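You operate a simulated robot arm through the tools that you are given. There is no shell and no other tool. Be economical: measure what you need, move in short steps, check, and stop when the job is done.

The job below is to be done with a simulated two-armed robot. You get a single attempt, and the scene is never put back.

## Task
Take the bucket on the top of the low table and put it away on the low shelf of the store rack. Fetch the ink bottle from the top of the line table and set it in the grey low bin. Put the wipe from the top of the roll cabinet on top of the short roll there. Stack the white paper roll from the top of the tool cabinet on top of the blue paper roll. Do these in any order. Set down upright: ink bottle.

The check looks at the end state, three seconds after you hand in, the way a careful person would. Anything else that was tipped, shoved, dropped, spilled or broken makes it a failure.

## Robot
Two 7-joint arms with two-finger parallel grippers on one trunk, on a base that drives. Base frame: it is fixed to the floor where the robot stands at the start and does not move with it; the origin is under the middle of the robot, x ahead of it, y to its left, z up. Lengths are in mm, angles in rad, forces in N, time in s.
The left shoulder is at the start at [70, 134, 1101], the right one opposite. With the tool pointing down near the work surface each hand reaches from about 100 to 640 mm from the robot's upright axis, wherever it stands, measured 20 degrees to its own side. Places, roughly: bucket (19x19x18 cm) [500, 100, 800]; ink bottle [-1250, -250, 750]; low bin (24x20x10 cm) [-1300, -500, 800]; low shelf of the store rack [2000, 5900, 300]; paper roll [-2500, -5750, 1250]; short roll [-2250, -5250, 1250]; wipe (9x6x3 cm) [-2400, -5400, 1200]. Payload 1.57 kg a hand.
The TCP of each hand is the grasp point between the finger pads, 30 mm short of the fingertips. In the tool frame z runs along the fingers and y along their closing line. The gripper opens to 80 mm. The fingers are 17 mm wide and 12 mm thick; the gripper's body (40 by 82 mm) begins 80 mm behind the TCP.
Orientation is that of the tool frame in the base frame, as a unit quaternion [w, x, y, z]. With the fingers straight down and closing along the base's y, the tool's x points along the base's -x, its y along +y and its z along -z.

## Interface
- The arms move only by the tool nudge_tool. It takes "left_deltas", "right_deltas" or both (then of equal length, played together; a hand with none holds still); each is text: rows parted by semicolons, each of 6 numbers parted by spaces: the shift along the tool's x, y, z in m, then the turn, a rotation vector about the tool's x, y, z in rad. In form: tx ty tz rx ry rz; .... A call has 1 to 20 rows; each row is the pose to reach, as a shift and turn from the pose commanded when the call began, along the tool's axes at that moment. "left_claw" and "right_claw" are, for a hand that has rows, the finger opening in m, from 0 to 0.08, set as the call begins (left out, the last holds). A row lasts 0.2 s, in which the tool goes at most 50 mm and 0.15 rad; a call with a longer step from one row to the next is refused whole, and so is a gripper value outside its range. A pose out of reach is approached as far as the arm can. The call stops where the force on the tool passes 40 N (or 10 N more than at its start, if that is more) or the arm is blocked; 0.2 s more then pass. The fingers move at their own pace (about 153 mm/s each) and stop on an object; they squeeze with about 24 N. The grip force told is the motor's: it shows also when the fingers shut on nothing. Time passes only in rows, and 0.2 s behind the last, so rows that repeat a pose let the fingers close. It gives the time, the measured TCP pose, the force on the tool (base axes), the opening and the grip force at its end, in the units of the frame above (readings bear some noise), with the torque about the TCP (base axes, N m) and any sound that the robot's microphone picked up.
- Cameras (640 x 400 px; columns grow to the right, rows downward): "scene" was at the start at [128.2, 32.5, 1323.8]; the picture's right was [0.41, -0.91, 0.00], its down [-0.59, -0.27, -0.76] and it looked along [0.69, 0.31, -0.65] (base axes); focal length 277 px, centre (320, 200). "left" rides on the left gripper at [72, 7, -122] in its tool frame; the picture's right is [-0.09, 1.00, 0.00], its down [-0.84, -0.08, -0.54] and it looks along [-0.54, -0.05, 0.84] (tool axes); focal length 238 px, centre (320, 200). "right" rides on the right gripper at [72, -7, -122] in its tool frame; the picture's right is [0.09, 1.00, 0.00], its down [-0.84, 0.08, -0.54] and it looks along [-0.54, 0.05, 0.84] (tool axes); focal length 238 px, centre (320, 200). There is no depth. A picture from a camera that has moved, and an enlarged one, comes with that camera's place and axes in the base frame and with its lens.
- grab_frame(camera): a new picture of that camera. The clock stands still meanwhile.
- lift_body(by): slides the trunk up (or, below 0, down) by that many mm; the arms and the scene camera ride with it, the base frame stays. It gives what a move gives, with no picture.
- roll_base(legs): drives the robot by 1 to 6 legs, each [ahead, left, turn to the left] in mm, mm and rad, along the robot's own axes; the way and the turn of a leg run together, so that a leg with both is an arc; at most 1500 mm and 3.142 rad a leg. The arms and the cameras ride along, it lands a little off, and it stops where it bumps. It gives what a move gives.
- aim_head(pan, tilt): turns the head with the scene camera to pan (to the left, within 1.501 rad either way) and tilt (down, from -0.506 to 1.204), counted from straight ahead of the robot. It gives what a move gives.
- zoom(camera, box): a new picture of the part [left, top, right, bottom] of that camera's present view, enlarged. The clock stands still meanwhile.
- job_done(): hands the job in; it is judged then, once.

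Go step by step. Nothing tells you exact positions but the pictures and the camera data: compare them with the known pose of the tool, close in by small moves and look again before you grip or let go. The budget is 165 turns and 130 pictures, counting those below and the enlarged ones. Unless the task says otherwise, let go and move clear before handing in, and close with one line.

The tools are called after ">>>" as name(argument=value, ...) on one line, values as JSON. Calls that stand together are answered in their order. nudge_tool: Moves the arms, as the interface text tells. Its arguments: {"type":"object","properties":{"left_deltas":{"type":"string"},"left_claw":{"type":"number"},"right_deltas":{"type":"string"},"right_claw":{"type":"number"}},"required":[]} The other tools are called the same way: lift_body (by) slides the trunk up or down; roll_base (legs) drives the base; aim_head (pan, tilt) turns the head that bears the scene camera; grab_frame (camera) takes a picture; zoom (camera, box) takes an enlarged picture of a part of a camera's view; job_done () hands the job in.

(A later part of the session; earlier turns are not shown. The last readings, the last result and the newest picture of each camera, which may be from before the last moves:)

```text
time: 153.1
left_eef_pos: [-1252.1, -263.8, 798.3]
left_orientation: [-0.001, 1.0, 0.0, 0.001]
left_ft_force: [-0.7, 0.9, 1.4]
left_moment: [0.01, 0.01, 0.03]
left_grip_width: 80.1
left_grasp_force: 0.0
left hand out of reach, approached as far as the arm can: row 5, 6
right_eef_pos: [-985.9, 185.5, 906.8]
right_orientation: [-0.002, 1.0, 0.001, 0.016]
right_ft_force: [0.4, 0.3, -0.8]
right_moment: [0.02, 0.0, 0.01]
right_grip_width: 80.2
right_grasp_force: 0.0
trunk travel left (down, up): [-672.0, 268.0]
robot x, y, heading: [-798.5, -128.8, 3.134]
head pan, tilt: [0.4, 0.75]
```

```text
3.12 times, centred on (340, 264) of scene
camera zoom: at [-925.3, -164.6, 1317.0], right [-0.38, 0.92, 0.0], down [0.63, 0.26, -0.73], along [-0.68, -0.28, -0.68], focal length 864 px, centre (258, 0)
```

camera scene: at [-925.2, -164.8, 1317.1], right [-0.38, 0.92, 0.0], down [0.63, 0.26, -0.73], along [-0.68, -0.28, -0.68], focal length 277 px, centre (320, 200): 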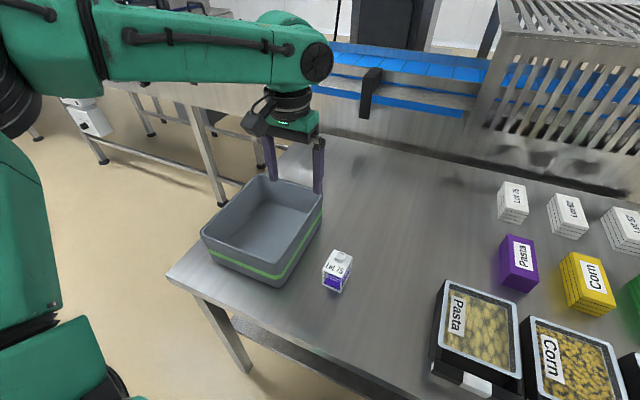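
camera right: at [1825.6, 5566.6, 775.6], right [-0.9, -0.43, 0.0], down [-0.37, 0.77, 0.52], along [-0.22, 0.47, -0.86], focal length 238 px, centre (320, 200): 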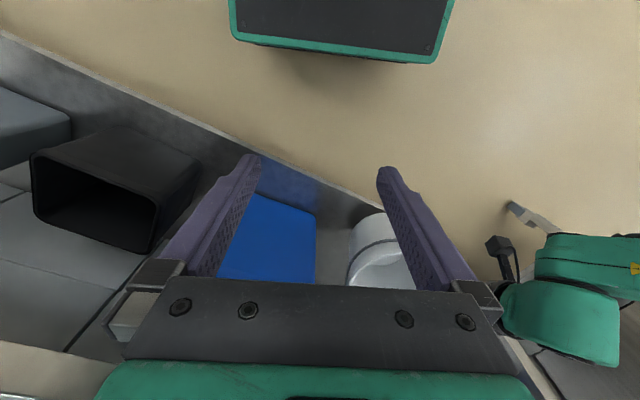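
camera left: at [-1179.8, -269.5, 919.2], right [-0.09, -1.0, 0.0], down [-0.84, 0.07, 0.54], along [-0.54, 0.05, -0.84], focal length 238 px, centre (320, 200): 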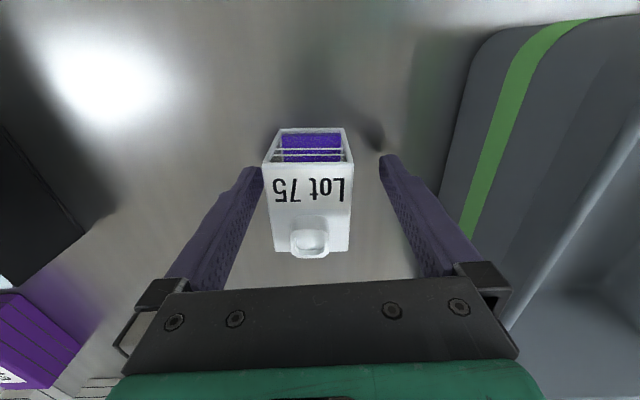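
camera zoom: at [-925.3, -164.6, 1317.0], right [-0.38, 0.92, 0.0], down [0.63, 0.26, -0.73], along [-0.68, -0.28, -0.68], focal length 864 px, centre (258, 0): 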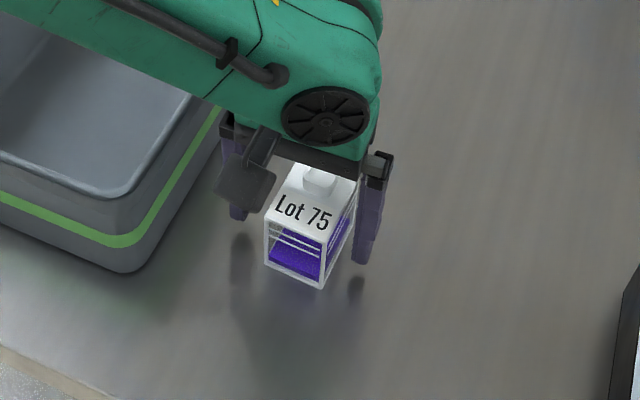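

The arm stops at z 798 and drifted 6 mm sideways. I'll lift slightly, re-centre, and use the trunk to go down.

>>> nudge_tool(left_deltas="-0.002 -0.004 -0.012 0 0 0;-0.004 -0.006 -0.022 0 0 0;-0.004 -0.006 -0.022 0 0 0")

>>> grab_frame(camera="left")

```text
time: 153.9
left_eef_pos: [-1255.8, -255.7, 819.0]
left_orientation: [-0.001, 1.0, 0.001, 0.001]
left_ft_force: [-0.3, 0.6, -0.5]
left_moment: [0.01, 0.01, 0.0]
left_grip_width: 80.0
left_grasp_force: 0.0
right_eef_pos: [-986.7, 185.7, 905.4]
right_orientation: [-0.002, 1.0, 0.002, 0.016]
right_ft_force: [0.2, -0.7, -0.1]
right_moment: [-0.02, -0.01, -0.03]
right_grip_width: 79.9
right_grasp_force: 0.0
trunk travel left (down, up): [-672.0, 268.0]
robot x, y, heading: [-797.7, -130.3, 3.129]
head pan, tilt: [0.4, 0.75]
```

```text
64 pictures are left
camera left: at [-1184.1, -263.4, 941.1], right [-0.09, -1.0, 0.0], down [-0.84, 0.08, 0.54], along [-0.54, 0.05, -0.84], focal length 238 px, centre (320, 200)
```

left: 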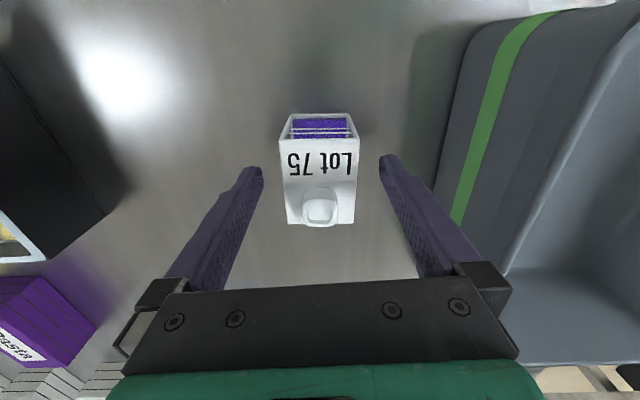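

It's centred. I'll lower the trunk 30 mm and then close.

>>> lift_body(by=-30)

>>> nudge_tool(left_deltas="0 0 0 0 0 0;0 0 0 0 0 0;0 0 0 0 0 0;0 0 0 0 0 0", left_claw=0)

>>> grab_frame(camera="left")

```text
time: 154.7
left_eef_pos: [-1254.7, -257.9, 789.9]
left_orientation: [-0.001, 1.0, 0.001, 0.001]
left_ft_force: [0.7, -0.4, -0.5]
left_moment: [-0.03, 0.0, 0.03]
left_grip_width: 80.0
left_grasp_force: 0.0
right_eef_pos: [-985.1, 186.8, 876.6]
right_orientation: [-0.003, 1.0, 0.002, 0.015]
right_ft_force: [0.3, -0.1, -0.4]
right_moment: [0.0, 0.03, 0.0]
right_grip_width: 79.9
right_grasp_force: 0.1
trunk travel left (down, up): [-642.0, 298.0]
robot x, y, heading: [-800.4, -131.2, 3.132]
head pan, tilt: [0.4, 0.75]
```

```text
time: 155.7
left_eef_pos: [-1256.2, -257.5, 789.3]
left_orientation: [-0.001, 1.0, 0.001, 0.001]
left_ft_force: [0.2, 0.3, 0.7]
left_moment: [-0.03, 0.0, -0.01]
left_grip_width: 46.7
left_grasp_force: 23.4
right_eef_pos: [-987.0, 186.2, 877.5]
right_orientation: [-0.001, 1.0, 0.001, 0.016]
right_ft_force: [-0.7, -0.5, -0.5]
right_moment: [-0.01, 0.02, -0.02]
right_grip_width: 80.2
right_grasp_force: 0.0
trunk travel left (down, up): [-642.0, 298.0]
robot x, y, heading: [-798.7, -131.6, 3.136]
head pan, tilt: [0.4, 0.75]
```

```text
63 pictures are left
camera left: at [-1183.9, -263.3, 911.1], right [-0.09, -1.0, 0.0], down [-0.84, 0.08, 0.54], along [-0.54, 0.05, -0.84], focal length 238 px, centre (320, 200)
```

left: 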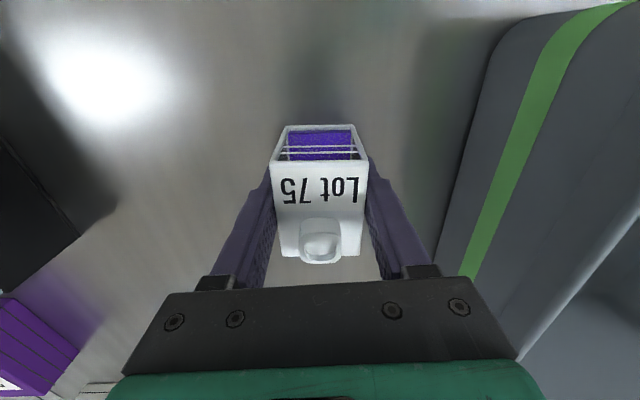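

The bottle is gripped at 46.7 mm. I'll lift with the trunk and shift the base over to the bin.

>>> lift_body(by=160)

>>> roll_base(legs=[[40, 208, 0]])

>>> grab_frame(camera="left")

>>> grab_frame(camera="scene")

```text
time: 157.5
left_eef_pos: [-1255.8, -256.7, 949.4]
left_orientation: [-0.001, 1.0, 0.002, 0.001]
left_ft_force: [0.1, 0.5, -1.4]
left_moment: [-0.02, -0.03, 0.0]
left_grip_width: 46.8
left_grasp_force: 24.0
right_eef_pos: [-986.7, 185.6, 1037.3]
right_orientation: [-0.002, 1.0, 0.002, 0.016]
right_ft_force: [-0.2, -0.1, -0.3]
right_moment: [0.01, 0.0, 0.02]
right_grip_width: 79.9
right_grasp_force: 0.0
trunk travel left (down, up): [-802.0, 138.0]
robot x, y, heading: [-800.5, -134.1, 3.133]
head pan, tilt: [0.4, 0.75]
```

```text
time: 159.2
left_eef_pos: [-1298.6, -460.7, 949.4]
left_orientation: [0.0, 1.0, 0.0, 0.001]
left_ft_force: [0.5, 0.2, -1.4]
left_moment: [-0.02, 0.03, -0.03]
left_grip_width: 46.3
left_grasp_force: 24.0
right_eef_pos: [-1029.2, -19.5, 1036.1]
right_orientation: [0.0, 1.0, 0.001, 0.016]
right_ft_force: [0.5, -0.5, 0.0]
right_moment: [0.01, 0.0, 0.0]
right_grip_width: 79.8
right_grasp_force: 0.1
trunk travel left (down, up): [-802.0, 138.0]
robot x, y, heading: [-841.2, -338.0, 3.134]
head pan, tilt: [0.4, 0.75]
```

```text
62 pictures are left
camera left: at [-1226.4, -467.9, 1071.3], right [-0.09, -1.0, 0.0], down [-0.84, 0.08, 0.54], along [-0.54, 0.05, -0.84], focal length 238 px, centre (320, 200)
```

left: 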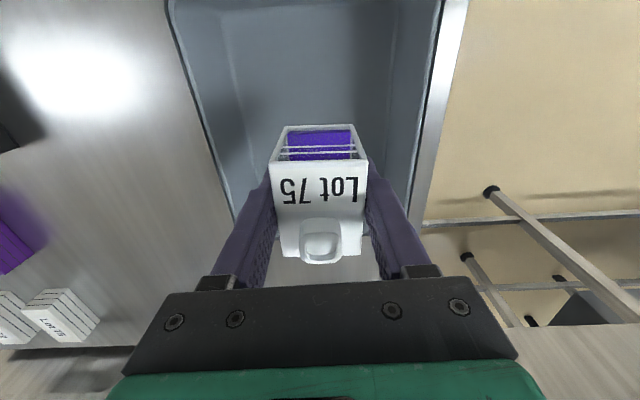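

```text
61 pictures are left
camera scene: at [-967.5, -369.1, 1447.1], right [-0.38, 0.93, 0.0], down [0.63, 0.26, -0.73], along [-0.68, -0.28, -0.68], focal length 277 px, centre (320, 200)
```

scene: 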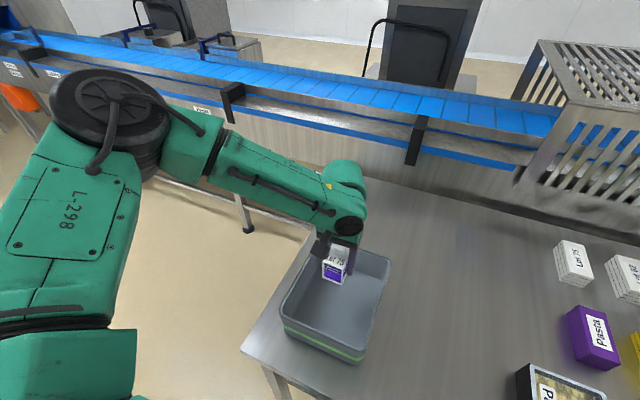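

The bottle is centred over the bin, whose rim spans x -1191…-1427 and y -363…-557. I'll lower with the trunk.

>>> lift_body(by=-135)

>>> lift_body(by=-10)

>>> grab_frame(camera="left")

```text
time: 160.8
left_eef_pos: [-1298.2, -462.4, 813.8]
left_orientation: [-0.001, 1.0, 0.001, 0.0]
left_ft_force: [0.6, -0.6, -1.5]
left_moment: [-0.03, 0.0, -0.01]
left_grip_width: 46.3
left_grasp_force: 24.1
right_eef_pos: [-1029.3, -20.4, 900.4]
right_orientation: [-0.002, 1.0, 0.001, 0.016]
right_ft_force: [0.4, -0.4, 0.5]
right_moment: [0.02, -0.03, 0.03]
right_grip_width: 80.1
right_grasp_force: 0.0
trunk travel left (down, up): [-667.0, 273.0]
robot x, y, heading: [-840.9, -341.4, 3.128]
head pan, tilt: [0.4, 0.75]
```

```text
time: 161.4
left_eef_pos: [-1299.9, -463.7, 804.4]
left_orientation: [-0.001, 1.0, 0.0, 0.001]
left_ft_force: [0.3, -0.3, -0.5]
left_moment: [-0.02, 0.01, 0.02]
left_grip_width: 46.4
left_grasp_force: 24.2
right_eef_pos: [-1028.1, -20.2, 892.6]
right_orientation: [-0.001, 1.0, 0.001, 0.016]
right_ft_force: [-0.1, 0.5, -1.0]
right_moment: [-0.02, -0.02, -0.02]
right_grip_width: 79.9
right_grasp_force: 0.0
trunk travel left (down, up): [-657.0, 283.0]
robot x, y, heading: [-842.7, -338.6, 3.129]
head pan, tilt: [0.4, 0.75]
```

```text
60 pictures are left
camera left: at [-1226.8, -469.6, 925.9], right [-0.09, -1.0, 0.0], down [-0.84, 0.08, 0.54], along [-0.54, 0.05, -0.84], focal length 238 px, centre (320, 200)
```

left: 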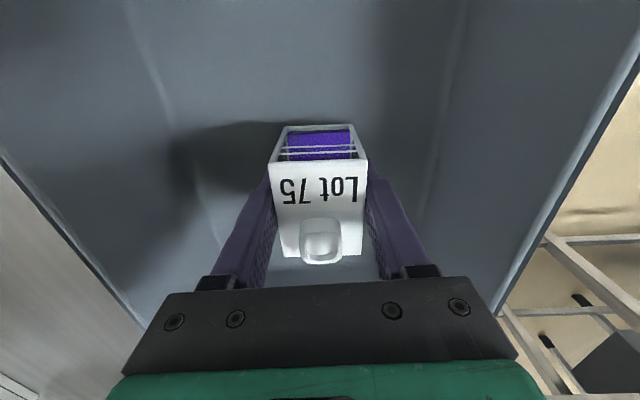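

Bottle bottom is about 765 now; still hanging by the force. A few more small steps down.

>>> lift_body(by=-5)

>>> lift_body(by=-4)

```text
time: 161.9
left_eef_pos: [-1298.4, -463.6, 800.1]
left_orientation: [-0.001, 1.0, 0.001, 0.001]
left_ft_force: [0.2, -0.4, -1.1]
left_moment: [-0.02, 0.02, 0.0]
left_grip_width: 46.2
left_grasp_force: 24.4
right_eef_pos: [-1028.8, -21.0, 886.7]
right_orientation: [-0.002, 1.0, 0.0, 0.015]
right_ft_force: [0.3, -0.1, -0.6]
right_moment: [0.0, 0.01, -0.01]
right_grip_width: 80.0
right_grasp_force: 0.1
trunk travel left (down, up): [-652.0, 288.0]
robot x, y, heading: [-839.6, -335.6, 3.128]
head pan, tilt: [0.4, 0.75]
```

```text
time: 162.4
left_eef_pos: [-1298.2, -462.6, 795.0]
left_orientation: [-0.001, 1.0, 0.0, 0.001]
left_ft_force: [-0.3, -0.4, -1.1]
left_moment: [0.01, -0.01, 0.0]
left_grip_width: 46.1
left_grasp_force: 24.3
right_eef_pos: [-1028.3, -21.0, 882.5]
right_orientation: [-0.002, 1.0, 0.0, 0.016]
right_ft_force: [-0.1, 0.5, -0.4]
right_moment: [-0.01, 0.03, 0.02]
right_grip_width: 80.0
right_grasp_force: 0.1
trunk travel left (down, up): [-648.0, 292.0]
robot x, y, heading: [-837.2, -339.1, 3.136]
head pan, tilt: [0.4, 0.75]
```

>>> lift_body(by=-3)

>>> lift_body(by=-1.5)

```text
time: 163.0
left_eef_pos: [-1298.5, -464.3, 794.8]
left_orientation: [-0.001, 1.0, 0.0, -0.002]
left_ft_force: [-1.0, -2.8, 15.0]
left_moment: [-0.17, -0.38, -0.12]
left_grip_width: 46.1
left_grasp_force: 24.2
right_eef_pos: [-1026.3, -20.4, 880.3]
right_orientation: [-0.002, 1.0, 0.001, 0.015]
right_ft_force: [0.4, 0.3, 0.2]
right_moment: [0.01, -0.03, 0.0]
right_grip_width: 80.0
right_grasp_force: 0.1
trunk travel left (down, up): [-645.0, 295.0]
robot x, y, heading: [-841.2, -345.1, 3.132]
head pan, tilt: [0.4, 0.75]
```

```text
time: 163.5
left_eef_pos: [-1297.0, -463.3, 792.0]
left_orientation: [0.0, 1.0, 0.0, -0.001]
left_ft_force: [-2.1, -2.4, 21.3]
left_moment: [-0.11, 0.07, -0.26]
left_grip_width: 46.0
left_grasp_force: 24.3
right_eef_pos: [-1026.3, -20.4, 879.4]
right_orientation: [-0.002, 1.0, 0.001, 0.015]
right_ft_force: [-0.4, 0.1, 0.0]
right_moment: [0.01, 0.02, -0.03]
right_grip_width: 79.9
right_grasp_force: 0.0
trunk travel left (down, up): [-644.0, 296.0]
robot x, y, heading: [-843.4, -337.0, 3.128]
head pan, tilt: [0.4, 0.75]
```

The bottle is on the bin floor. I'll relieve the press by 3 mm and open.

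>>> lift_body(by=3)

>>> nudge_tool(left_deltas="0 0 0 0 0 0;0 0 0 0 0 0;0 0 0 0 0 0", left_claw=0.075)

>>> lift_body(by=180)

>>> grab_frame(camera="left")

```text
time: 164.0
left_eef_pos: [-1297.5, -462.4, 792.8]
left_orientation: [0.0, 1.0, -0.001, 0.002]
left_ft_force: [-1.2, -0.2, 4.0]
left_moment: [0.04, 0.2, -0.01]
left_grip_width: 45.4
left_grasp_force: 24.1
right_eef_pos: [-1027.0, -20.8, 882.2]
right_orientation: [-0.001, 1.0, 0.002, 0.016]
right_ft_force: [-1.0, 0.5, -0.8]
right_moment: [0.0, 0.01, 0.01]
right_grip_width: 80.0
right_grasp_force: 0.0
trunk travel left (down, up): [-647.0, 293.0]
robot x, y, heading: [-841.6, -338.1, 3.131]
head pan, tilt: [0.4, 0.75]
```

```text
time: 164.8
left_eef_pos: [-1297.9, -463.3, 792.7]
left_orientation: [-0.001, 1.0, 0.0, 0.001]
left_ft_force: [0.4, 0.3, 0.1]
left_moment: [0.01, 0.0, 0.0]
left_grip_width: 75.1
left_grasp_force: 0.0
right_eef_pos: [-1027.6, -20.0, 880.9]
right_orientation: [-0.002, 1.0, 0.0, 0.015]
right_ft_force: [0.3, 0.3, 0.3]
right_moment: [-0.01, -0.01, 0.0]
right_grip_width: 80.0
right_grasp_force: 0.0
trunk travel left (down, up): [-647.0, 293.0]
robot x, y, heading: [-843.5, -337.6, 3.135]
head pan, tilt: [0.4, 0.75]
```

```text
time: 166.8
left_eef_pos: [-1298.0, -463.5, 973.8]
left_orientation: [-0.001, 1.0, -0.001, 0.001]
left_ft_force: [0.6, 0.8, -0.6]
left_moment: [-0.01, 0.03, 0.0]
left_grip_width: 75.0
left_grasp_force: 0.1
right_eef_pos: [-1028.4, -20.7, 1061.5]
right_orientation: [-0.002, 1.0, 0.001, 0.016]
right_ft_force: [-0.2, 0.5, -0.3]
right_moment: [0.02, 0.0, 0.02]
right_grip_width: 80.1
right_grasp_force: 0.1
trunk travel left (down, up): [-827.0, 113.0]
robot x, y, heading: [-839.2, -338.6, 3.132]
head pan, tilt: [0.4, 0.75]
```

```text
59 pictures are left
camera left: at [-1226.8, -469.5, 1095.4], right [-0.09, -1.0, 0.0], down [-0.84, 0.08, 0.54], along [-0.54, 0.05, -0.84], focal length 238 px, centre (320, 200)
```

left: 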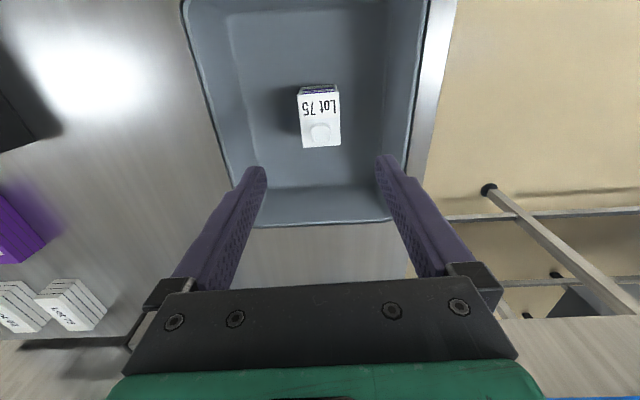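

The bottle stands upright in the bin. Next are the roll and tool cabinets near (-2400, -5500): I'll back off, travel along x of about -450 past the pillar, and look.

>>> roll_base(legs=[[-400, 0, 0], [0, 1300, 0], [0, 1300, 0], [0, 0, 1.571]])

>>> aim_head(pan=-0.5, tilt=0.15)

>>> grab_frame(camera="scene")

```text
time: 185.4
left_eef_pos: [-408.0, -3427.9, 973.4]
left_orientation: [-0.001, 0.737, 0.676, 0.001]
left_ft_force: [-0.2, 0.4, 0.7]
left_moment: [0.0, -0.01, -0.02]
left_grip_width: 75.2
left_grasp_force: 0.0
right_eef_pos: [-825.8, -3119.1, 1061.2]
right_orientation: [-0.011, 0.735, 0.678, 0.01]
right_ft_force: [0.8, -0.3, 0.2]
right_moment: [-0.03, 0.01, 0.02]
right_grip_width: 80.0
right_grasp_force: 0.0
trunk travel left (down, up): [-827.0, 113.0]
robot x, y, heading: [-497.7, -2961.6, -1.664]
head pan, tilt: [0.4, 0.75]
```

```text
time: 186.6
left_eef_pos: [-408.0, -3426.4, 973.6]
left_orientation: [-0.002, 0.736, 0.677, 0.0]
left_ft_force: [0.2, 0.3, -0.1]
left_moment: [0.01, 0.01, 0.0]
left_grip_width: 75.4
left_grasp_force: 0.1
right_eef_pos: [-826.7, -3120.7, 1061.4]
right_orientation: [-0.013, 0.735, 0.678, 0.011]
right_ft_force: [-1.0, 0.6, -0.3]
right_moment: [-0.02, -0.02, 0.0]
right_grip_width: 80.0
right_grasp_force: 0.0
trunk travel left (down, up): [-827.0, 113.0]
robot x, y, heading: [-494.5, -2961.8, -1.666]
head pan, tilt: [-0.499, 0.15]
```

```text
58 pictures are left
camera scene: at [-549.8, -3091.2, 1525.8], right [-0.83, 0.56, 0.0], down [0.08, 0.12, -0.99], along [-0.55, -0.82, -0.15], focal length 277 px, centre (320, 200)
```

scene: 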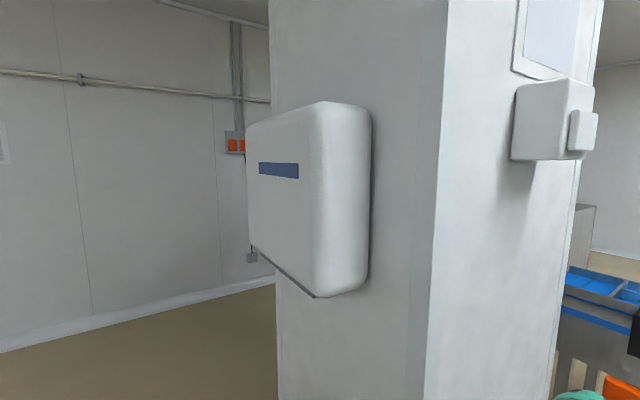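

The pillar is close ahead-right. I'll sidestep 400 mm to the left, square up, and pass it before looking toward the cabinets.

>>> roll_base(legs=[[0, 450, 0.094], [1400, 0, 0]])

>>> aim_head(pan=-1.0, tilt=0.2)

>>> grab_frame(camera="scene")

```text
time: 195.8
left_eef_pos: [72.7, -4827.3, 974.6]
left_orientation: [-0.002, 0.706, 0.708, 0.0]
left_ft_force: [0.0, 0.8, 0.2]
left_moment: [0.01, 0.02, 0.02]
left_grip_width: 74.9
left_grasp_force: 0.0
right_eef_pos: [-370.1, -4557.2, 1063.1]
right_orientation: [-0.012, 0.706, 0.708, 0.009]
right_ft_force: [0.1, 0.1, 0.6]
right_moment: [-0.01, 0.02, 0.02]
right_grip_width: 80.4
right_grasp_force: 0.0
trunk travel left (down, up): [-827.0, 113.0]
robot x, y, heading: [-55.9, -4371.0, -1.577]
head pan, tilt: [-0.499, 0.15]
```

```text
time: 196.7
left_eef_pos: [72.5, -4827.3, 972.7]
left_orientation: [-0.001, 0.707, 0.707, 0.0]
left_ft_force: [-0.4, 0.6, 0.3]
left_moment: [0.02, 0.02, 0.0]
left_grip_width: 75.0
left_grasp_force: 0.0
right_eef_pos: [-371.4, -4558.4, 1061.3]
right_orientation: [-0.013, 0.706, 0.709, 0.01]
right_ft_force: [-0.3, 0.2, -0.1]
right_moment: [-0.02, 0.01, 0.0]
right_grip_width: 80.1
right_grasp_force: 0.0
trunk travel left (down, up): [-827.0, 113.0]
robot x, y, heading: [-54.7, -4368.3, -1.582]
head pan, tilt: [-1.0, 0.201]
```

```text
57 pictures are left
camera scene: at [-132.3, -4473.0, 1521.2], right [-0.53, 0.85, 0.0], down [0.17, 0.11, -0.98], along [-0.83, -0.52, -0.2], focal length 277 px, centre (320, 200)
```

scene: 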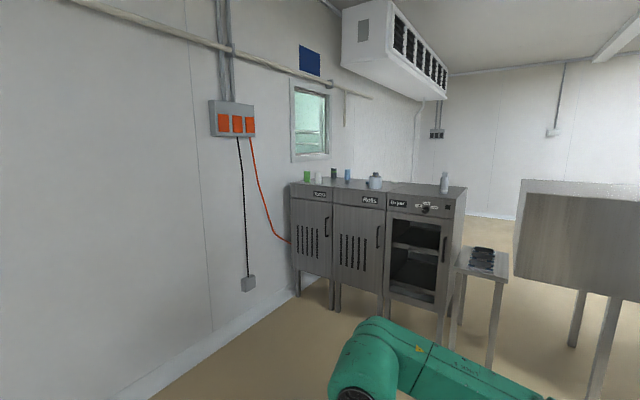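

The three cabinets face +x with fronts near x -2180: Tools (nearest the left wall), Rolls, and a third. I'll turn to face them, approach to about 0.8 m and raise the trunk.

>>> roll_base(legs=[[0, 0, -1.56], [700, 400, 0], [600, 400, 0]])

>>> lift_body(by=110)

>>> aim_head(pan=0.1, tilt=0.3)

>>> grab_frame(camera="scene")

```text
time: 208.3
left_eef_pos: [-1786.8, -5300.5, 974.6]
left_orientation: [0.0, 1.0, 0.01, 0.001]
left_ft_force: [0.7, -0.1, -0.5]
left_moment: [0.0, 0.0, 0.01]
left_grip_width: 74.7
left_grasp_force: 0.0
right_eef_pos: [-1525.9, -4854.3, 1062.1]
right_orientation: [-0.001, 1.0, 0.011, 0.016]
right_ft_force: [0.5, 0.4, -0.8]
right_moment: [0.0, -0.03, -0.01]
right_grip_width: 80.2
right_grasp_force: 0.1
trunk travel left (down, up): [-827.0, 113.0]
robot x, y, heading: [-1330.1, -5165.3, -3.131]
head pan, tilt: [-1.0, 0.201]
```

```text
time: 209.7
left_eef_pos: [-1787.2, -5302.7, 1083.1]
left_orientation: [-0.001, 1.0, 0.011, 0.002]
left_ft_force: [0.3, -0.3, -0.1]
left_moment: [0.02, 0.01, -0.02]
left_grip_width: 74.8
left_grasp_force: 0.1
right_eef_pos: [-1525.8, -4853.1, 1170.8]
right_orientation: [-0.001, 1.0, 0.01, 0.016]
right_ft_force: [0.3, 0.2, -0.3]
right_moment: [-0.01, -0.01, 0.02]
right_grip_width: 80.0
right_grasp_force: 0.0
trunk travel left (down, up): [-937.0, 3.0]
robot x, y, heading: [-1333.5, -5166.8, -3.132]
head pan, tilt: [-1.0, 0.201]
```

```text
time: 211.1
left_eef_pos: [-1788.7, -5301.7, 1083.6]
left_orientation: [-0.001, 1.0, 0.009, 0.001]
left_ft_force: [0.0, -0.2, 0.6]
left_moment: [-0.02, -0.02, -0.01]
left_grip_width: 75.1
left_grasp_force: 0.1
right_eef_pos: [-1525.1, -4853.1, 1170.9]
right_orientation: [-0.002, 1.0, 0.012, 0.016]
right_ft_force: [0.1, 0.6, 1.1]
right_moment: [-0.04, 0.0, -0.03]
right_grip_width: 79.8
right_grasp_force: 0.1
trunk travel left (down, up): [-937.0, 3.0]
robot x, y, heading: [-1334.6, -5168.2, -3.132]
head pan, tilt: [0.099, 0.3]
```

```text
56 pictures are left
camera scene: at [-1476.2, -5180.2, 1621.9], right [-0.11, 0.99, 0.0], down [0.29, 0.03, -0.96], along [-0.95, -0.1, -0.3], focal length 277 px, centre (320, 200)
```

scene: 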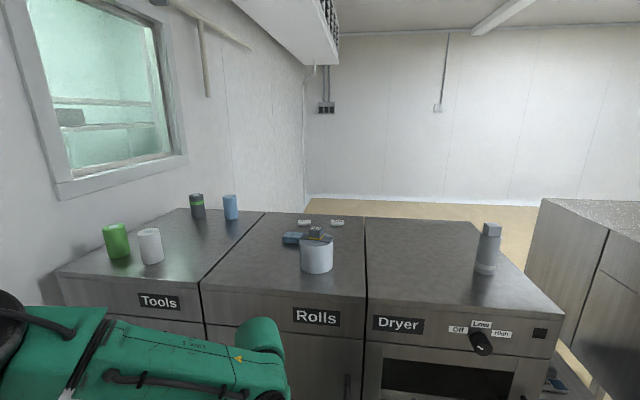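

>>> zoom(camera="scene", box=[80, 180, 360, 300])

>>> zoom(camera="scene", box=[270, 205, 370, 285])

```text
2.29 times, centred on (220, 240) of scene
camera zoom: at [-1476.2, -5180.2, 1621.9], right [-0.11, 0.99, 0.0], down [0.29, 0.03, -0.96], along [-0.95, -0.1, -0.3], focal length 632 px, centre (549, 109)
```

zoom: 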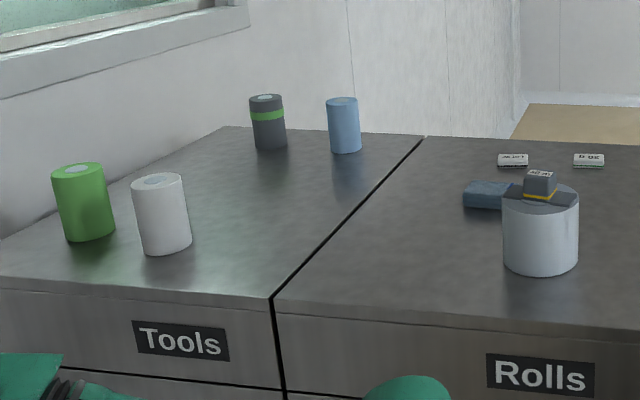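

```text
5.00 times, centred on (320, 245) of scene
camera zoom: at [-1476.2, -5180.2, 1621.9], right [-0.11, 0.99, 0.0], down [0.29, 0.03, -0.96], along [-0.95, -0.1, -0.3], focal length 1383 px, centre (320, -25)
```

zoom: 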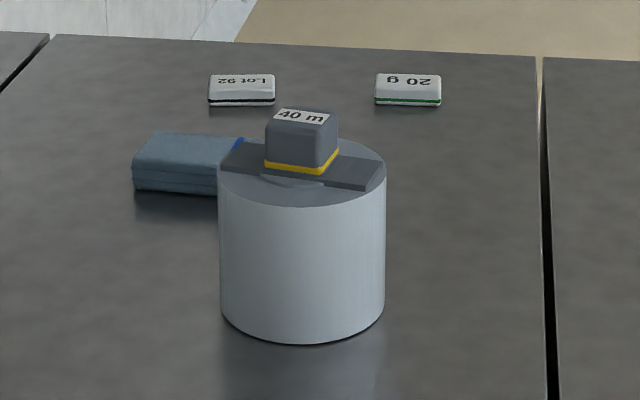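

The short roll already carries a small "40 m" dispenser on top, which must be set aside first; the wipe lies behind-left of it, and the white and blue rolls stand on the tool cabinet. I'll raise both hands before approaching.

>>> nudge_tool(left_deltas="0 0 -0.045 0 0 0;0.01 0 -0.09 0 0 0;0.02 0 -0.135 0 0 0;0.03 0 -0.18 0 0 0;0.04 0 -0.225 0 0 0;0.05 0 -0.27 0 0 0;0.06 0 -0.31 0 0 0;0.06 0 -0.34 0 0 0;0.06 0 -0.34 0 0 0", right_deltas="0 0 -0.045 0 0 0;0 0 -0.09 0 0 0;0 0 -0.135 0 0 0;0 0 -0.18 0 0 0;0 0 -0.2 0 0 0;0 0 -0.2 0 0 0;0 0 -0.2 0 0 0;0 0 -0.2 0 0 0;0 0 -0.2 0 0 0", left_claw=0.08)

>>> grab_frame(camera="scene")

```text
time: 213.1
left_eef_pos: [-1729.3, -5303.0, 1422.0]
left_orientation: [-0.001, 1.0, 0.01, 0.001]
left_ft_force: [-0.1, -0.2, -0.2]
left_moment: [0.01, 0.04, -0.04]
left_grip_width: 80.1
left_grasp_force: 0.1
right_eef_pos: [-1568.3, -4915.7, 1281.4]
right_orientation: [-0.002, 1.0, 0.011, 0.015]
right_ft_force: [0.7, -0.2, 0.2]
right_moment: [-0.04, 0.0, 0.0]
right_grip_width: 80.2
right_grasp_force: 0.0
right hand out of reach, approached as far as the arm can: row 2, 3, 4, 5, 6, 7, 8, 9
trunk travel left (down, up): [-937.0, 3.0]
robot x, y, heading: [-1332.4, -5165.0, -3.138]
head pan, tilt: [0.099, 0.3]
```

```text
53 pictures are left
camera scene: at [-1476.6, -5180.5, 1621.8], right [-0.11, 0.99, 0.0], down [0.29, 0.03, -0.96], along [-0.95, -0.1, -0.3], focal length 277 px, centre (320, 200)
```

scene: 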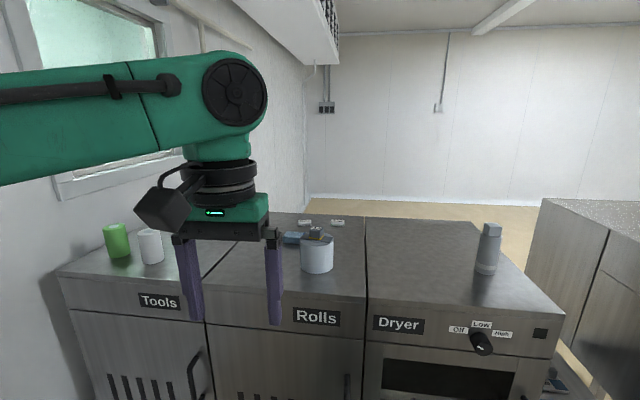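

>>> roll_base(legs=[[480, -65, 0]])

>>> aim_head(pan=0.3, tilt=0.6)

>>> grab_frame(camera="scene")

>>> grab_frame(camera="left")

```text
time: 215.9
left_eef_pos: [-2205.5, -5242.0, 1423.2]
left_orientation: [-0.001, 1.0, 0.01, 0.0]
left_ft_force: [0.3, -0.4, 0.0]
left_moment: [0.01, 0.02, 0.03]
left_grip_width: 79.9
left_grasp_force: 0.0
right_eef_pos: [-2044.7, -4854.4, 1282.3]
right_orientation: [-0.002, 1.0, 0.012, 0.014]
right_ft_force: [0.3, -0.5, 0.8]
right_moment: [-0.02, 0.07, 0.0]
right_grip_width: 80.1
right_grasp_force: 0.2
trunk travel left (down, up): [-937.0, 3.0]
robot x, y, heading: [-1813.8, -5106.3, -3.132]
head pan, tilt: [0.099, 0.3]
```

```text
time: 216.7
left_eef_pos: [-2208.7, -5241.6, 1421.9]
left_orientation: [0.0, 1.0, 0.011, 0.0]
left_ft_force: [0.0, -0.2, -0.3]
left_moment: [-0.04, 0.02, 0.03]
left_grip_width: 80.1
left_grasp_force: 0.1
right_eef_pos: [-2047.7, -4853.4, 1282.0]
right_orientation: [-0.002, 1.0, 0.011, 0.016]
right_ft_force: [1.0, 0.3, 0.2]
right_moment: [0.02, 0.02, -0.03]
right_grip_width: 80.0
right_grasp_force: 0.0
trunk travel left (down, up): [-937.0, 3.0]
robot x, y, heading: [-1818.3, -5107.5, -3.133]
head pan, tilt: [0.3, 0.6]
```

```text
52 pictures are left
camera scene: at [-1947.3, -5136.1, 1594.5], right [-0.3, 0.95, 0.0], down [0.54, 0.17, -0.83], along [-0.79, -0.25, -0.56], focal length 277 px, centre (320, 200)
```

scene: 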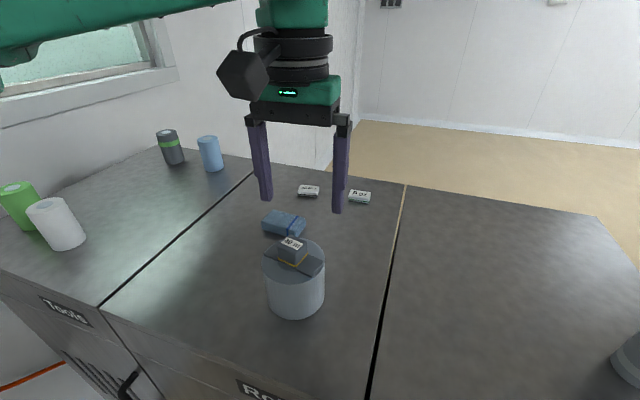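

```text
51 pictures are left
camera left: at [-2136.7, -5245.9, 1543.6], right [-0.07, -1.0, 0.0], down [-0.84, 0.06, 0.54], along [-0.54, 0.04, -0.84], focal length 238 px, centre (320, 200)
```

left: 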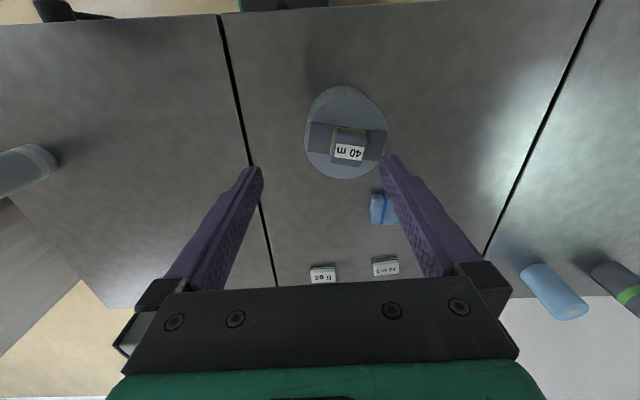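

The roll stands at about (-2221, -5268), about 93 mm in diameter with its top near z 1276 and the cabinet top near 1180. I'll look closely at the dispenser and the wipe.

>>> zoom(camera="left", box=[280, 70, 420, 182])

>>> zoom(camera="scene", box=[230, 190, 370, 330])

```text
3.57 times, centred on (350, 126) of left
camera zoom: at [-2136.7, -5245.9, 1543.6], right [-0.07, -1.0, 0.0], down [-0.84, 0.06, 0.54], along [-0.54, 0.04, -0.84], focal length 851 px, centre (213, 464)
```

zoom: 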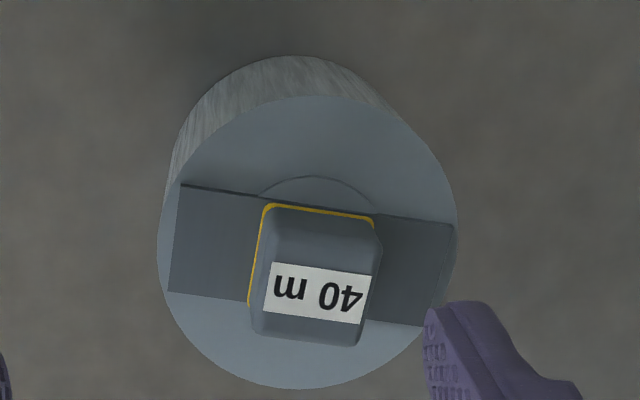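

```text
2.86 times, centred on (300, 260) of scene
camera zoom: at [-1947.3, -5136.1, 1594.5], right [-0.3, 0.95, 0.0], down [0.54, 0.17, -0.83], along [-0.79, -0.25, -0.56], focal length 790 px, centre (377, 29)
```

zoom: 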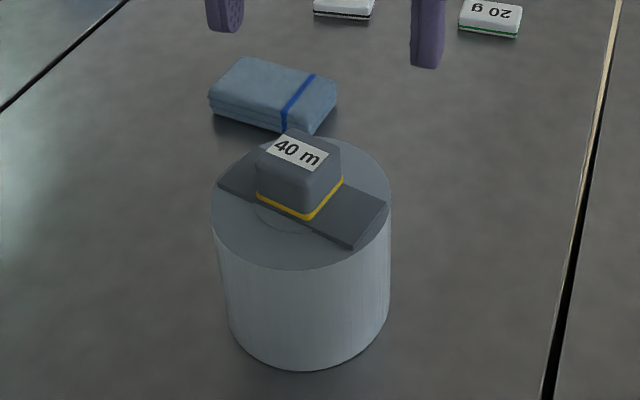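

The dispenser is a 90×35 mm plate with a roughly 38 mm box on top, turned about 0.21 rad. I'll line the hand up over the box with that yaw.

>>> nudge_tool(left_deltas="-0.008 0.01 0 0 0 0.1;-0.016 0.02 0 0 0 0.2;-0.022 0.028 0.02 0 0 0.23;-0.022 0.028 0.05 0 0 0.23;-0.022 0.028 0.05 0 0 0.23")

>>> grab_frame(camera="left")

>>> zoom(camera="scene", box=[230, 130, 390, 330])

```text
time: 217.9
left_eef_pos: [-2231.8, -5269.7, 1370.0]
left_orientation: [-0.001, 0.994, -0.106, 0.0]
left_ft_force: [-0.1, -0.5, -0.1]
left_moment: [0.0, -0.05, -0.01]
left_grip_width: 80.4
left_grasp_force: 0.0
right_eef_pos: [-2047.5, -4854.4, 1282.3]
right_orientation: [-0.002, 1.0, 0.012, 0.015]
right_ft_force: [-1.1, 0.0, 0.0]
right_moment: [-0.01, 0.01, 0.0]
right_grip_width: 80.0
right_grasp_force: 0.1
trunk travel left (down, up): [-937.0, 3.0]
robot x, y, heading: [-1814.9, -5105.1, -3.127]
head pan, tilt: [0.3, 0.6]
```

```text
48 pictures are left
camera left: at [-2163.1, -5290.7, 1492.3], right [-0.3, -0.95, 0.0], down [-0.8, 0.25, 0.54], along [-0.52, 0.16, -0.84], focal length 238 px, centre (320, 200)
```

left: 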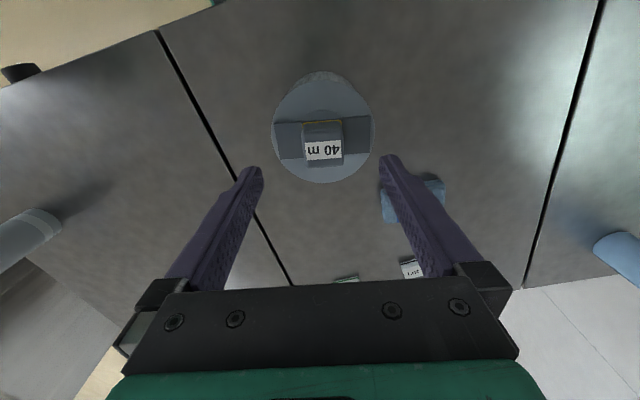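

```text
2.00 times, centred on (310, 230) of scene
camera zoom: at [-1947.0, -5136.0, 1594.4], right [-0.3, 0.95, 0.0], down [0.54, 0.17, -0.83], along [-0.79, -0.25, -0.56], focal length 553 px, centre (340, 140)
```

zoom: 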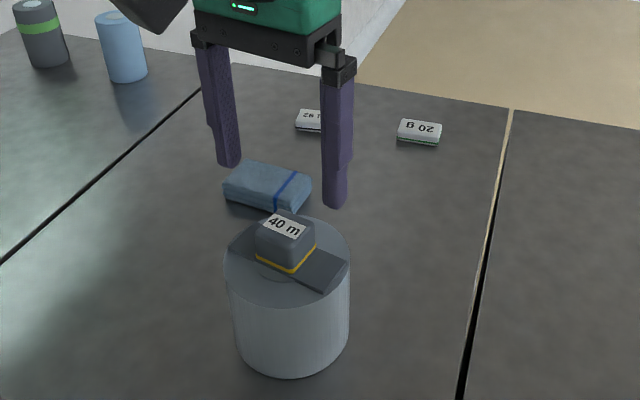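

The hand is centred over the box. I'll descend to z 1318 with the fingertips just above the plate and look.

>>> nudge_tool(left_deltas="0 0 0.02 0 0 0;0 0 0.035 0 0 0;0.003 0.001 0.05 0 0 0;0.003 0.001 0.05 0 0 0")

>>> zoom(camera="scene", box=[230, 190, 370, 330])

>>> zoom(camera="left", box=[220, 80, 420, 240])

```text
time: 218.9
left_eef_pos: [-2227.3, -5271.9, 1320.9]
left_orientation: [-0.001, 0.994, -0.106, 0.0]
left_ft_force: [0.1, -0.1, 0.4]
left_moment: [0.0, 0.02, 0.02]
left_grip_width: 79.9
left_grasp_force: 0.1
right_eef_pos: [-2047.0, -4853.4, 1282.1]
right_orientation: [-0.002, 1.0, 0.011, 0.016]
right_ft_force: [-0.1, 1.1, -0.3]
right_moment: [0.01, -0.02, -0.01]
right_grip_width: 80.0
right_grasp_force: 0.0
trunk travel left (down, up): [-937.0, 3.0]
robot x, y, heading: [-1815.2, -5107.4, -3.136]
head pan, tilt: [0.3, 0.6]
```

```text
2.86 times, centred on (300, 260) of scene
camera zoom: at [-1947.2, -5136.2, 1594.4], right [-0.3, 0.95, 0.0], down [0.54, 0.17, -0.83], along [-0.79, -0.25, -0.56], focal length 790 px, centre (377, 29)
```

zoom: 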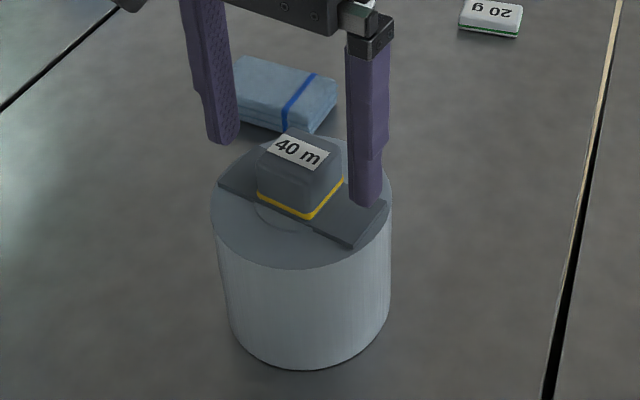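

```text
2.50 times, centred on (320, 160) of left
camera zoom: at [-2158.7, -5292.1, 1442.5], right [-0.3, -0.95, 0.0], down [-0.8, 0.25, 0.54], along [-0.52, 0.16, -0.84], focal length 596 px, centre (320, 300)
```

zoom: 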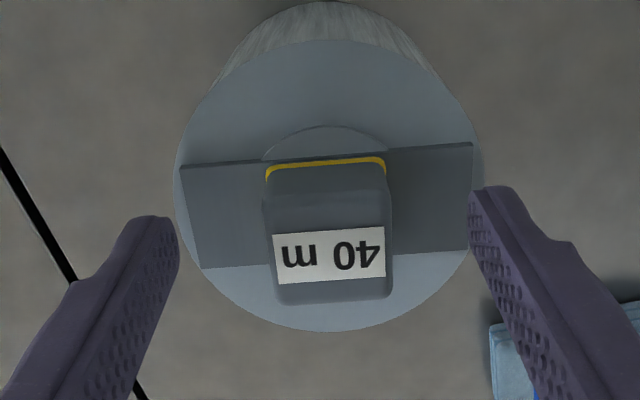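

>>> nudge_tool(left_deltas="0 0.001 0.004 0 0 0;0 0.001 0.004 0 0 0;0 0.001 0.004 0 0 0;0 0.001 0.004 0 0 0;0 0.001 0.004 0 0 0", left_claw=0.02)

>>> nudge_tool(left_deltas="0 0 -0.01 0 0 0;0 0 -0.03 0 0 0;0 0 -0.05 0 0 0;0 0 -0.05 0 0 0")

>>> zoom(camera="scene", box=[230, 170, 370, 330])

```text
time: 220.1
left_eef_pos: [-2226.7, -5271.0, 1318.3]
left_orientation: [0.0, 0.994, -0.106, -0.001]
left_ft_force: [-5.4, -1.7, 19.0]
left_moment: [-0.17, -0.2, -0.03]
left_grip_width: 35.5
left_grasp_force: 24.4
right_eef_pos: [-2048.0, -4852.6, 1281.7]
right_orientation: [-0.002, 1.0, 0.011, 0.015]
right_ft_force: [-0.4, -0.7, 0.2]
right_moment: [0.01, 0.02, -0.01]
right_grip_width: 80.0
right_grasp_force: 0.1
trunk travel left (down, up): [-937.0, 3.0]
robot x, y, heading: [-1812.8, -5106.1, -3.134]
head pan, tilt: [0.3, 0.6]
```

```text
time: 221.1
left_eef_pos: [-2229.6, -5272.3, 1366.3]
left_orientation: [0.0, 0.994, -0.106, 0.002]
left_ft_force: [0.3, -0.2, -4.6]
left_moment: [-0.02, -0.03, 0.0]
left_grip_width: 35.7
left_grasp_force: 23.5
right_eef_pos: [-2048.9, -4854.6, 1281.6]
right_orientation: [-0.002, 1.0, 0.011, 0.016]
right_ft_force: [0.1, -1.1, 0.0]
right_moment: [0.01, -0.03, 0.05]
right_grip_width: 80.3
right_grasp_force: 0.1
trunk travel left (down, up): [-937.0, 3.0]
robot x, y, heading: [-1813.9, -5105.3, -3.133]
head pan, tilt: [0.3, 0.6]
```

```text
2.50 times, centred on (300, 250) of scene
camera zoom: at [-1948.3, -5136.6, 1594.3], right [-0.3, 0.95, 0.0], down [0.54, 0.17, -0.82], along [-0.79, -0.25, -0.57], focal length 692 px, centre (370, 75)
```

zoom: 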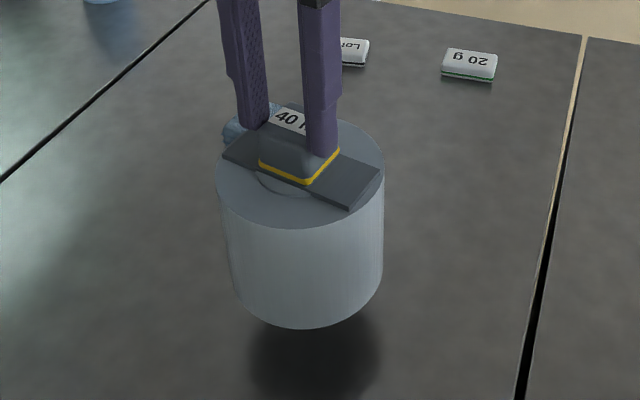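

Surprise: the whole roll came up, so the box is a fixed knob on the roll and not a loose object. I'll set the roll straight back down where it stood; the wipe will have to rest centred on that knob top.

>>> nudge_tool(left_deltas="0 0 0.015 0 0 0;0 0 0.03 0 0 0;0 0 0.04 0 0 0;0 0 0.045 0 0 0;0 0 0.0465 0 0 0;0 0 0.0465 0 0 0")

>>> zoom(camera="scene", box=[230, 190, 370, 330])

```text
time: 222.5
left_eef_pos: [-2228.2, -5271.7, 1320.3]
left_orientation: [-0.001, 0.994, -0.105, 0.001]
left_ft_force: [0.1, -0.8, -4.4]
left_moment: [-0.03, -0.02, 0.01]
left_grip_width: 35.5
left_grasp_force: 23.4
right_eef_pos: [-2048.4, -4853.7, 1281.1]
right_orientation: [-0.002, 1.0, 0.011, 0.016]
right_ft_force: [0.1, -0.4, 1.0]
right_moment: [-0.01, 0.01, 0.02]
right_grip_width: 79.9
right_grasp_force: 0.0
trunk travel left (down, up): [-937.0, 3.0]
robot x, y, heading: [-1814.5, -5106.9, -3.135]
head pan, tilt: [0.3, 0.6]
```

```text
2.86 times, centred on (300, 260) of scene
camera zoom: at [-1948.1, -5136.4, 1594.3], right [-0.3, 0.95, 0.0], down [0.54, 0.17, -0.82], along [-0.79, -0.25, -0.57], focal length 790 px, centre (377, 29)
```

zoom: 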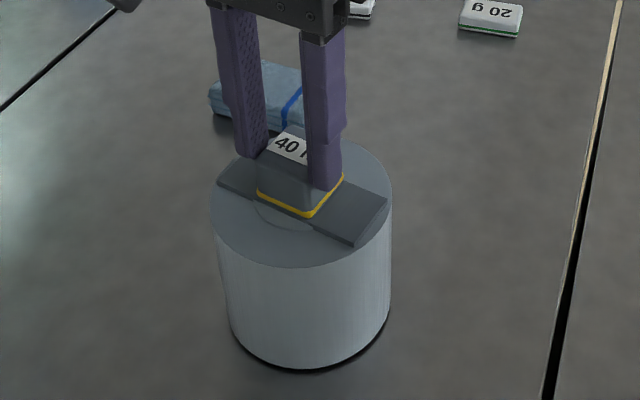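

>>> nudge_tool(left_deltas="0 0 0.0015 0 0 0;0 0 0.0025 0 0 0;0 0 0.0035 0 0 0;0 0 0.0035 0 0 0")

```text
time: 223.5
left_eef_pos: [-2227.2, -5272.7, 1319.1]
left_orientation: [-0.001, 0.994, -0.105, -0.001]
left_ft_force: [-2.9, -2.6, 11.2]
left_moment: [-0.28, -0.4, -0.11]
left_grip_width: 35.7
left_grasp_force: 23.9
right_eef_pos: [-2047.6, -4854.9, 1281.4]
right_orientation: [-0.001, 1.0, 0.011, 0.015]
right_ft_force: [0.6, -0.8, -0.1]
right_moment: [0.0, 0.0, 0.02]
right_grip_width: 80.0
right_grasp_force: 0.0
trunk travel left (down, up): [-937.0, 3.0]
robot x, y, heading: [-1810.9, -5108.7, -3.133]
head pan, tilt: [0.3, 0.6]
```

It's down again. I'll release, rise, pull the right hand back and close in 70 mm toward the cabinet for reach to the wipe.

>>> nudge_tool(left_deltas="0 0 -0.0015 0 0 0;0 0 -0.0015 0 0 0;0 0 -0.0015 0 0 0", left_claw=0.08)

>>> nudge_tool(left_deltas="0 0 -0.03 0 0 0;0 0 -0.06 0 0 0;0 0 -0.1 0 0 0;0 0 -0.1 0 0 0", right_deltas="0.02 0 0 0 0 0;0.04 0 0 0 0 0;0.06 0 0 0 0 0;0.08 0 0 0 0 0")

>>> roll_base(legs=[[70, 0, 0]])

>>> grab_frame(camera="scene")

```text
time: 224.3
left_eef_pos: [-2226.8, -5270.6, 1319.0]
left_orientation: [-0.001, 0.994, -0.106, 0.001]
left_ft_force: [-0.2, -0.8, -0.3]
left_moment: [-0.01, -0.03, 0.0]
left_grip_width: 79.9
left_grasp_force: 0.1
right_eef_pos: [-2047.7, -4855.7, 1281.6]
right_orientation: [-0.002, 1.0, 0.011, 0.015]
right_ft_force: [0.0, 0.9, 0.1]
right_moment: [-0.02, 0.02, -0.02]
right_grip_width: 80.2
right_grasp_force: 0.1
trunk travel left (down, up): [-937.0, 3.0]
robot x, y, heading: [-1813.3, -5105.5, -3.133]
head pan, tilt: [0.3, 0.6]
```

```text
time: 225.3
left_eef_pos: [-2227.5, -5273.5, 1420.5]
left_orientation: [-0.002, 0.995, -0.105, 0.001]
left_ft_force: [-0.3, 0.5, 0.0]
left_moment: [-0.02, 0.0, -0.02]
left_grip_width: 80.2
left_grasp_force: 0.2
right_eef_pos: [-2006.1, -4864.0, 1271.6]
right_orientation: [-0.001, 1.0, 0.011, 0.016]
right_ft_force: [-0.3, 0.3, 0.3]
right_moment: [0.02, 0.0, -0.02]
right_grip_width: 79.9
right_grasp_force: 0.0
right hand out of reach, approached as far as the arm can: row 1, 2, 3, 4
trunk travel left (down, up): [-937.0, 3.0]
robot x, y, heading: [-1812.8, -5105.3, -3.133]
head pan, tilt: [0.3, 0.6]
```

```text
time: 226.3
left_eef_pos: [-2281.4, -5274.8, 1424.0]
left_orientation: [-0.001, 0.994, -0.106, -0.004]
left_ft_force: [0.9, -0.3, 0.7]
left_moment: [0.01, 0.08, -0.01]
left_grip_width: 80.0
left_grasp_force: 0.0
right_eef_pos: [-2063.6, -4864.9, 1273.0]
right_orientation: [-0.001, 1.0, 0.012, 0.01]
right_ft_force: [1.1, -0.7, -0.7]
right_moment: [-0.02, 0.11, -0.02]
right_grip_width: 79.9
right_grasp_force: 0.0
trunk travel left (down, up): [-937.0, 3.0]
robot x, y, heading: [-1881.4, -5106.2, -3.128]
head pan, tilt: [0.3, 0.6]
```

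```text
42 pictures are left
camera scene: at [-2001.5, -5136.7, 1595.8], right [-0.31, 0.95, 0.0], down [0.53, 0.17, -0.83], along [-0.79, -0.25, -0.56], focal length 277 px, centre (320, 200)
```

scene: 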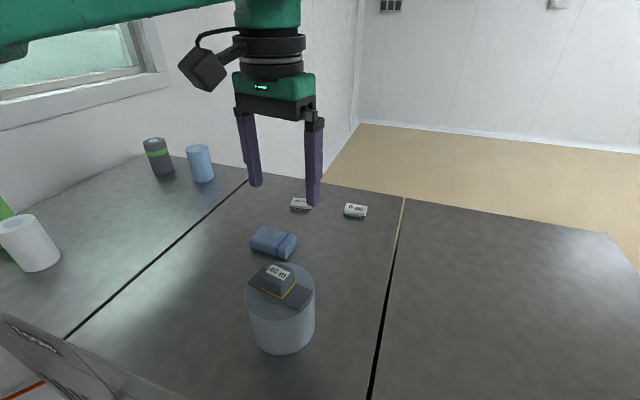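

The robot leans very slightly, so the base may be touching the cabinet. I'll back off 25 mm and check.

>>> roll_base(legs=[[-25, 0, 0]])

>>> grab_frame(camera="left")

```text
time: 227.2
left_eef_pos: [-2276.0, -5274.8, 1418.0]
left_orientation: [-0.001, 0.994, -0.105, 0.002]
left_ft_force: [-0.5, 0.3, 0.0]
left_moment: [-0.01, -0.07, 0.01]
left_grip_width: 80.0
left_grasp_force: 0.1
right_eef_pos: [-2054.8, -4864.5, 1270.5]
right_orientation: [-0.001, 1.0, 0.011, 0.018]
right_ft_force: [-0.3, -0.1, -0.6]
right_moment: [0.0, -0.07, -0.01]
right_grip_width: 80.2
right_grasp_force: 0.0
trunk travel left (down, up): [-937.0, 3.0]
robot x, y, heading: [-1861.4, -5109.5, -3.135]
head pan, tilt: [0.3, 0.6]
```

```text
41 pictures are left
camera left: at [-2207.6, -5294.9, 1540.1], right [-0.3, -0.95, 0.0], down [-0.81, 0.25, 0.54], along [-0.51, 0.16, -0.84], focal length 238 px, centre (320, 200)
```

left: 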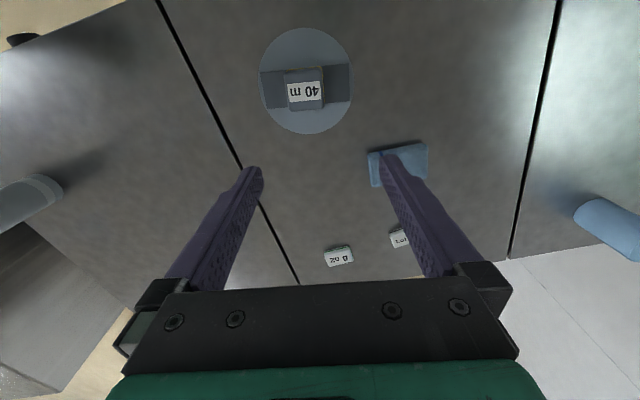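

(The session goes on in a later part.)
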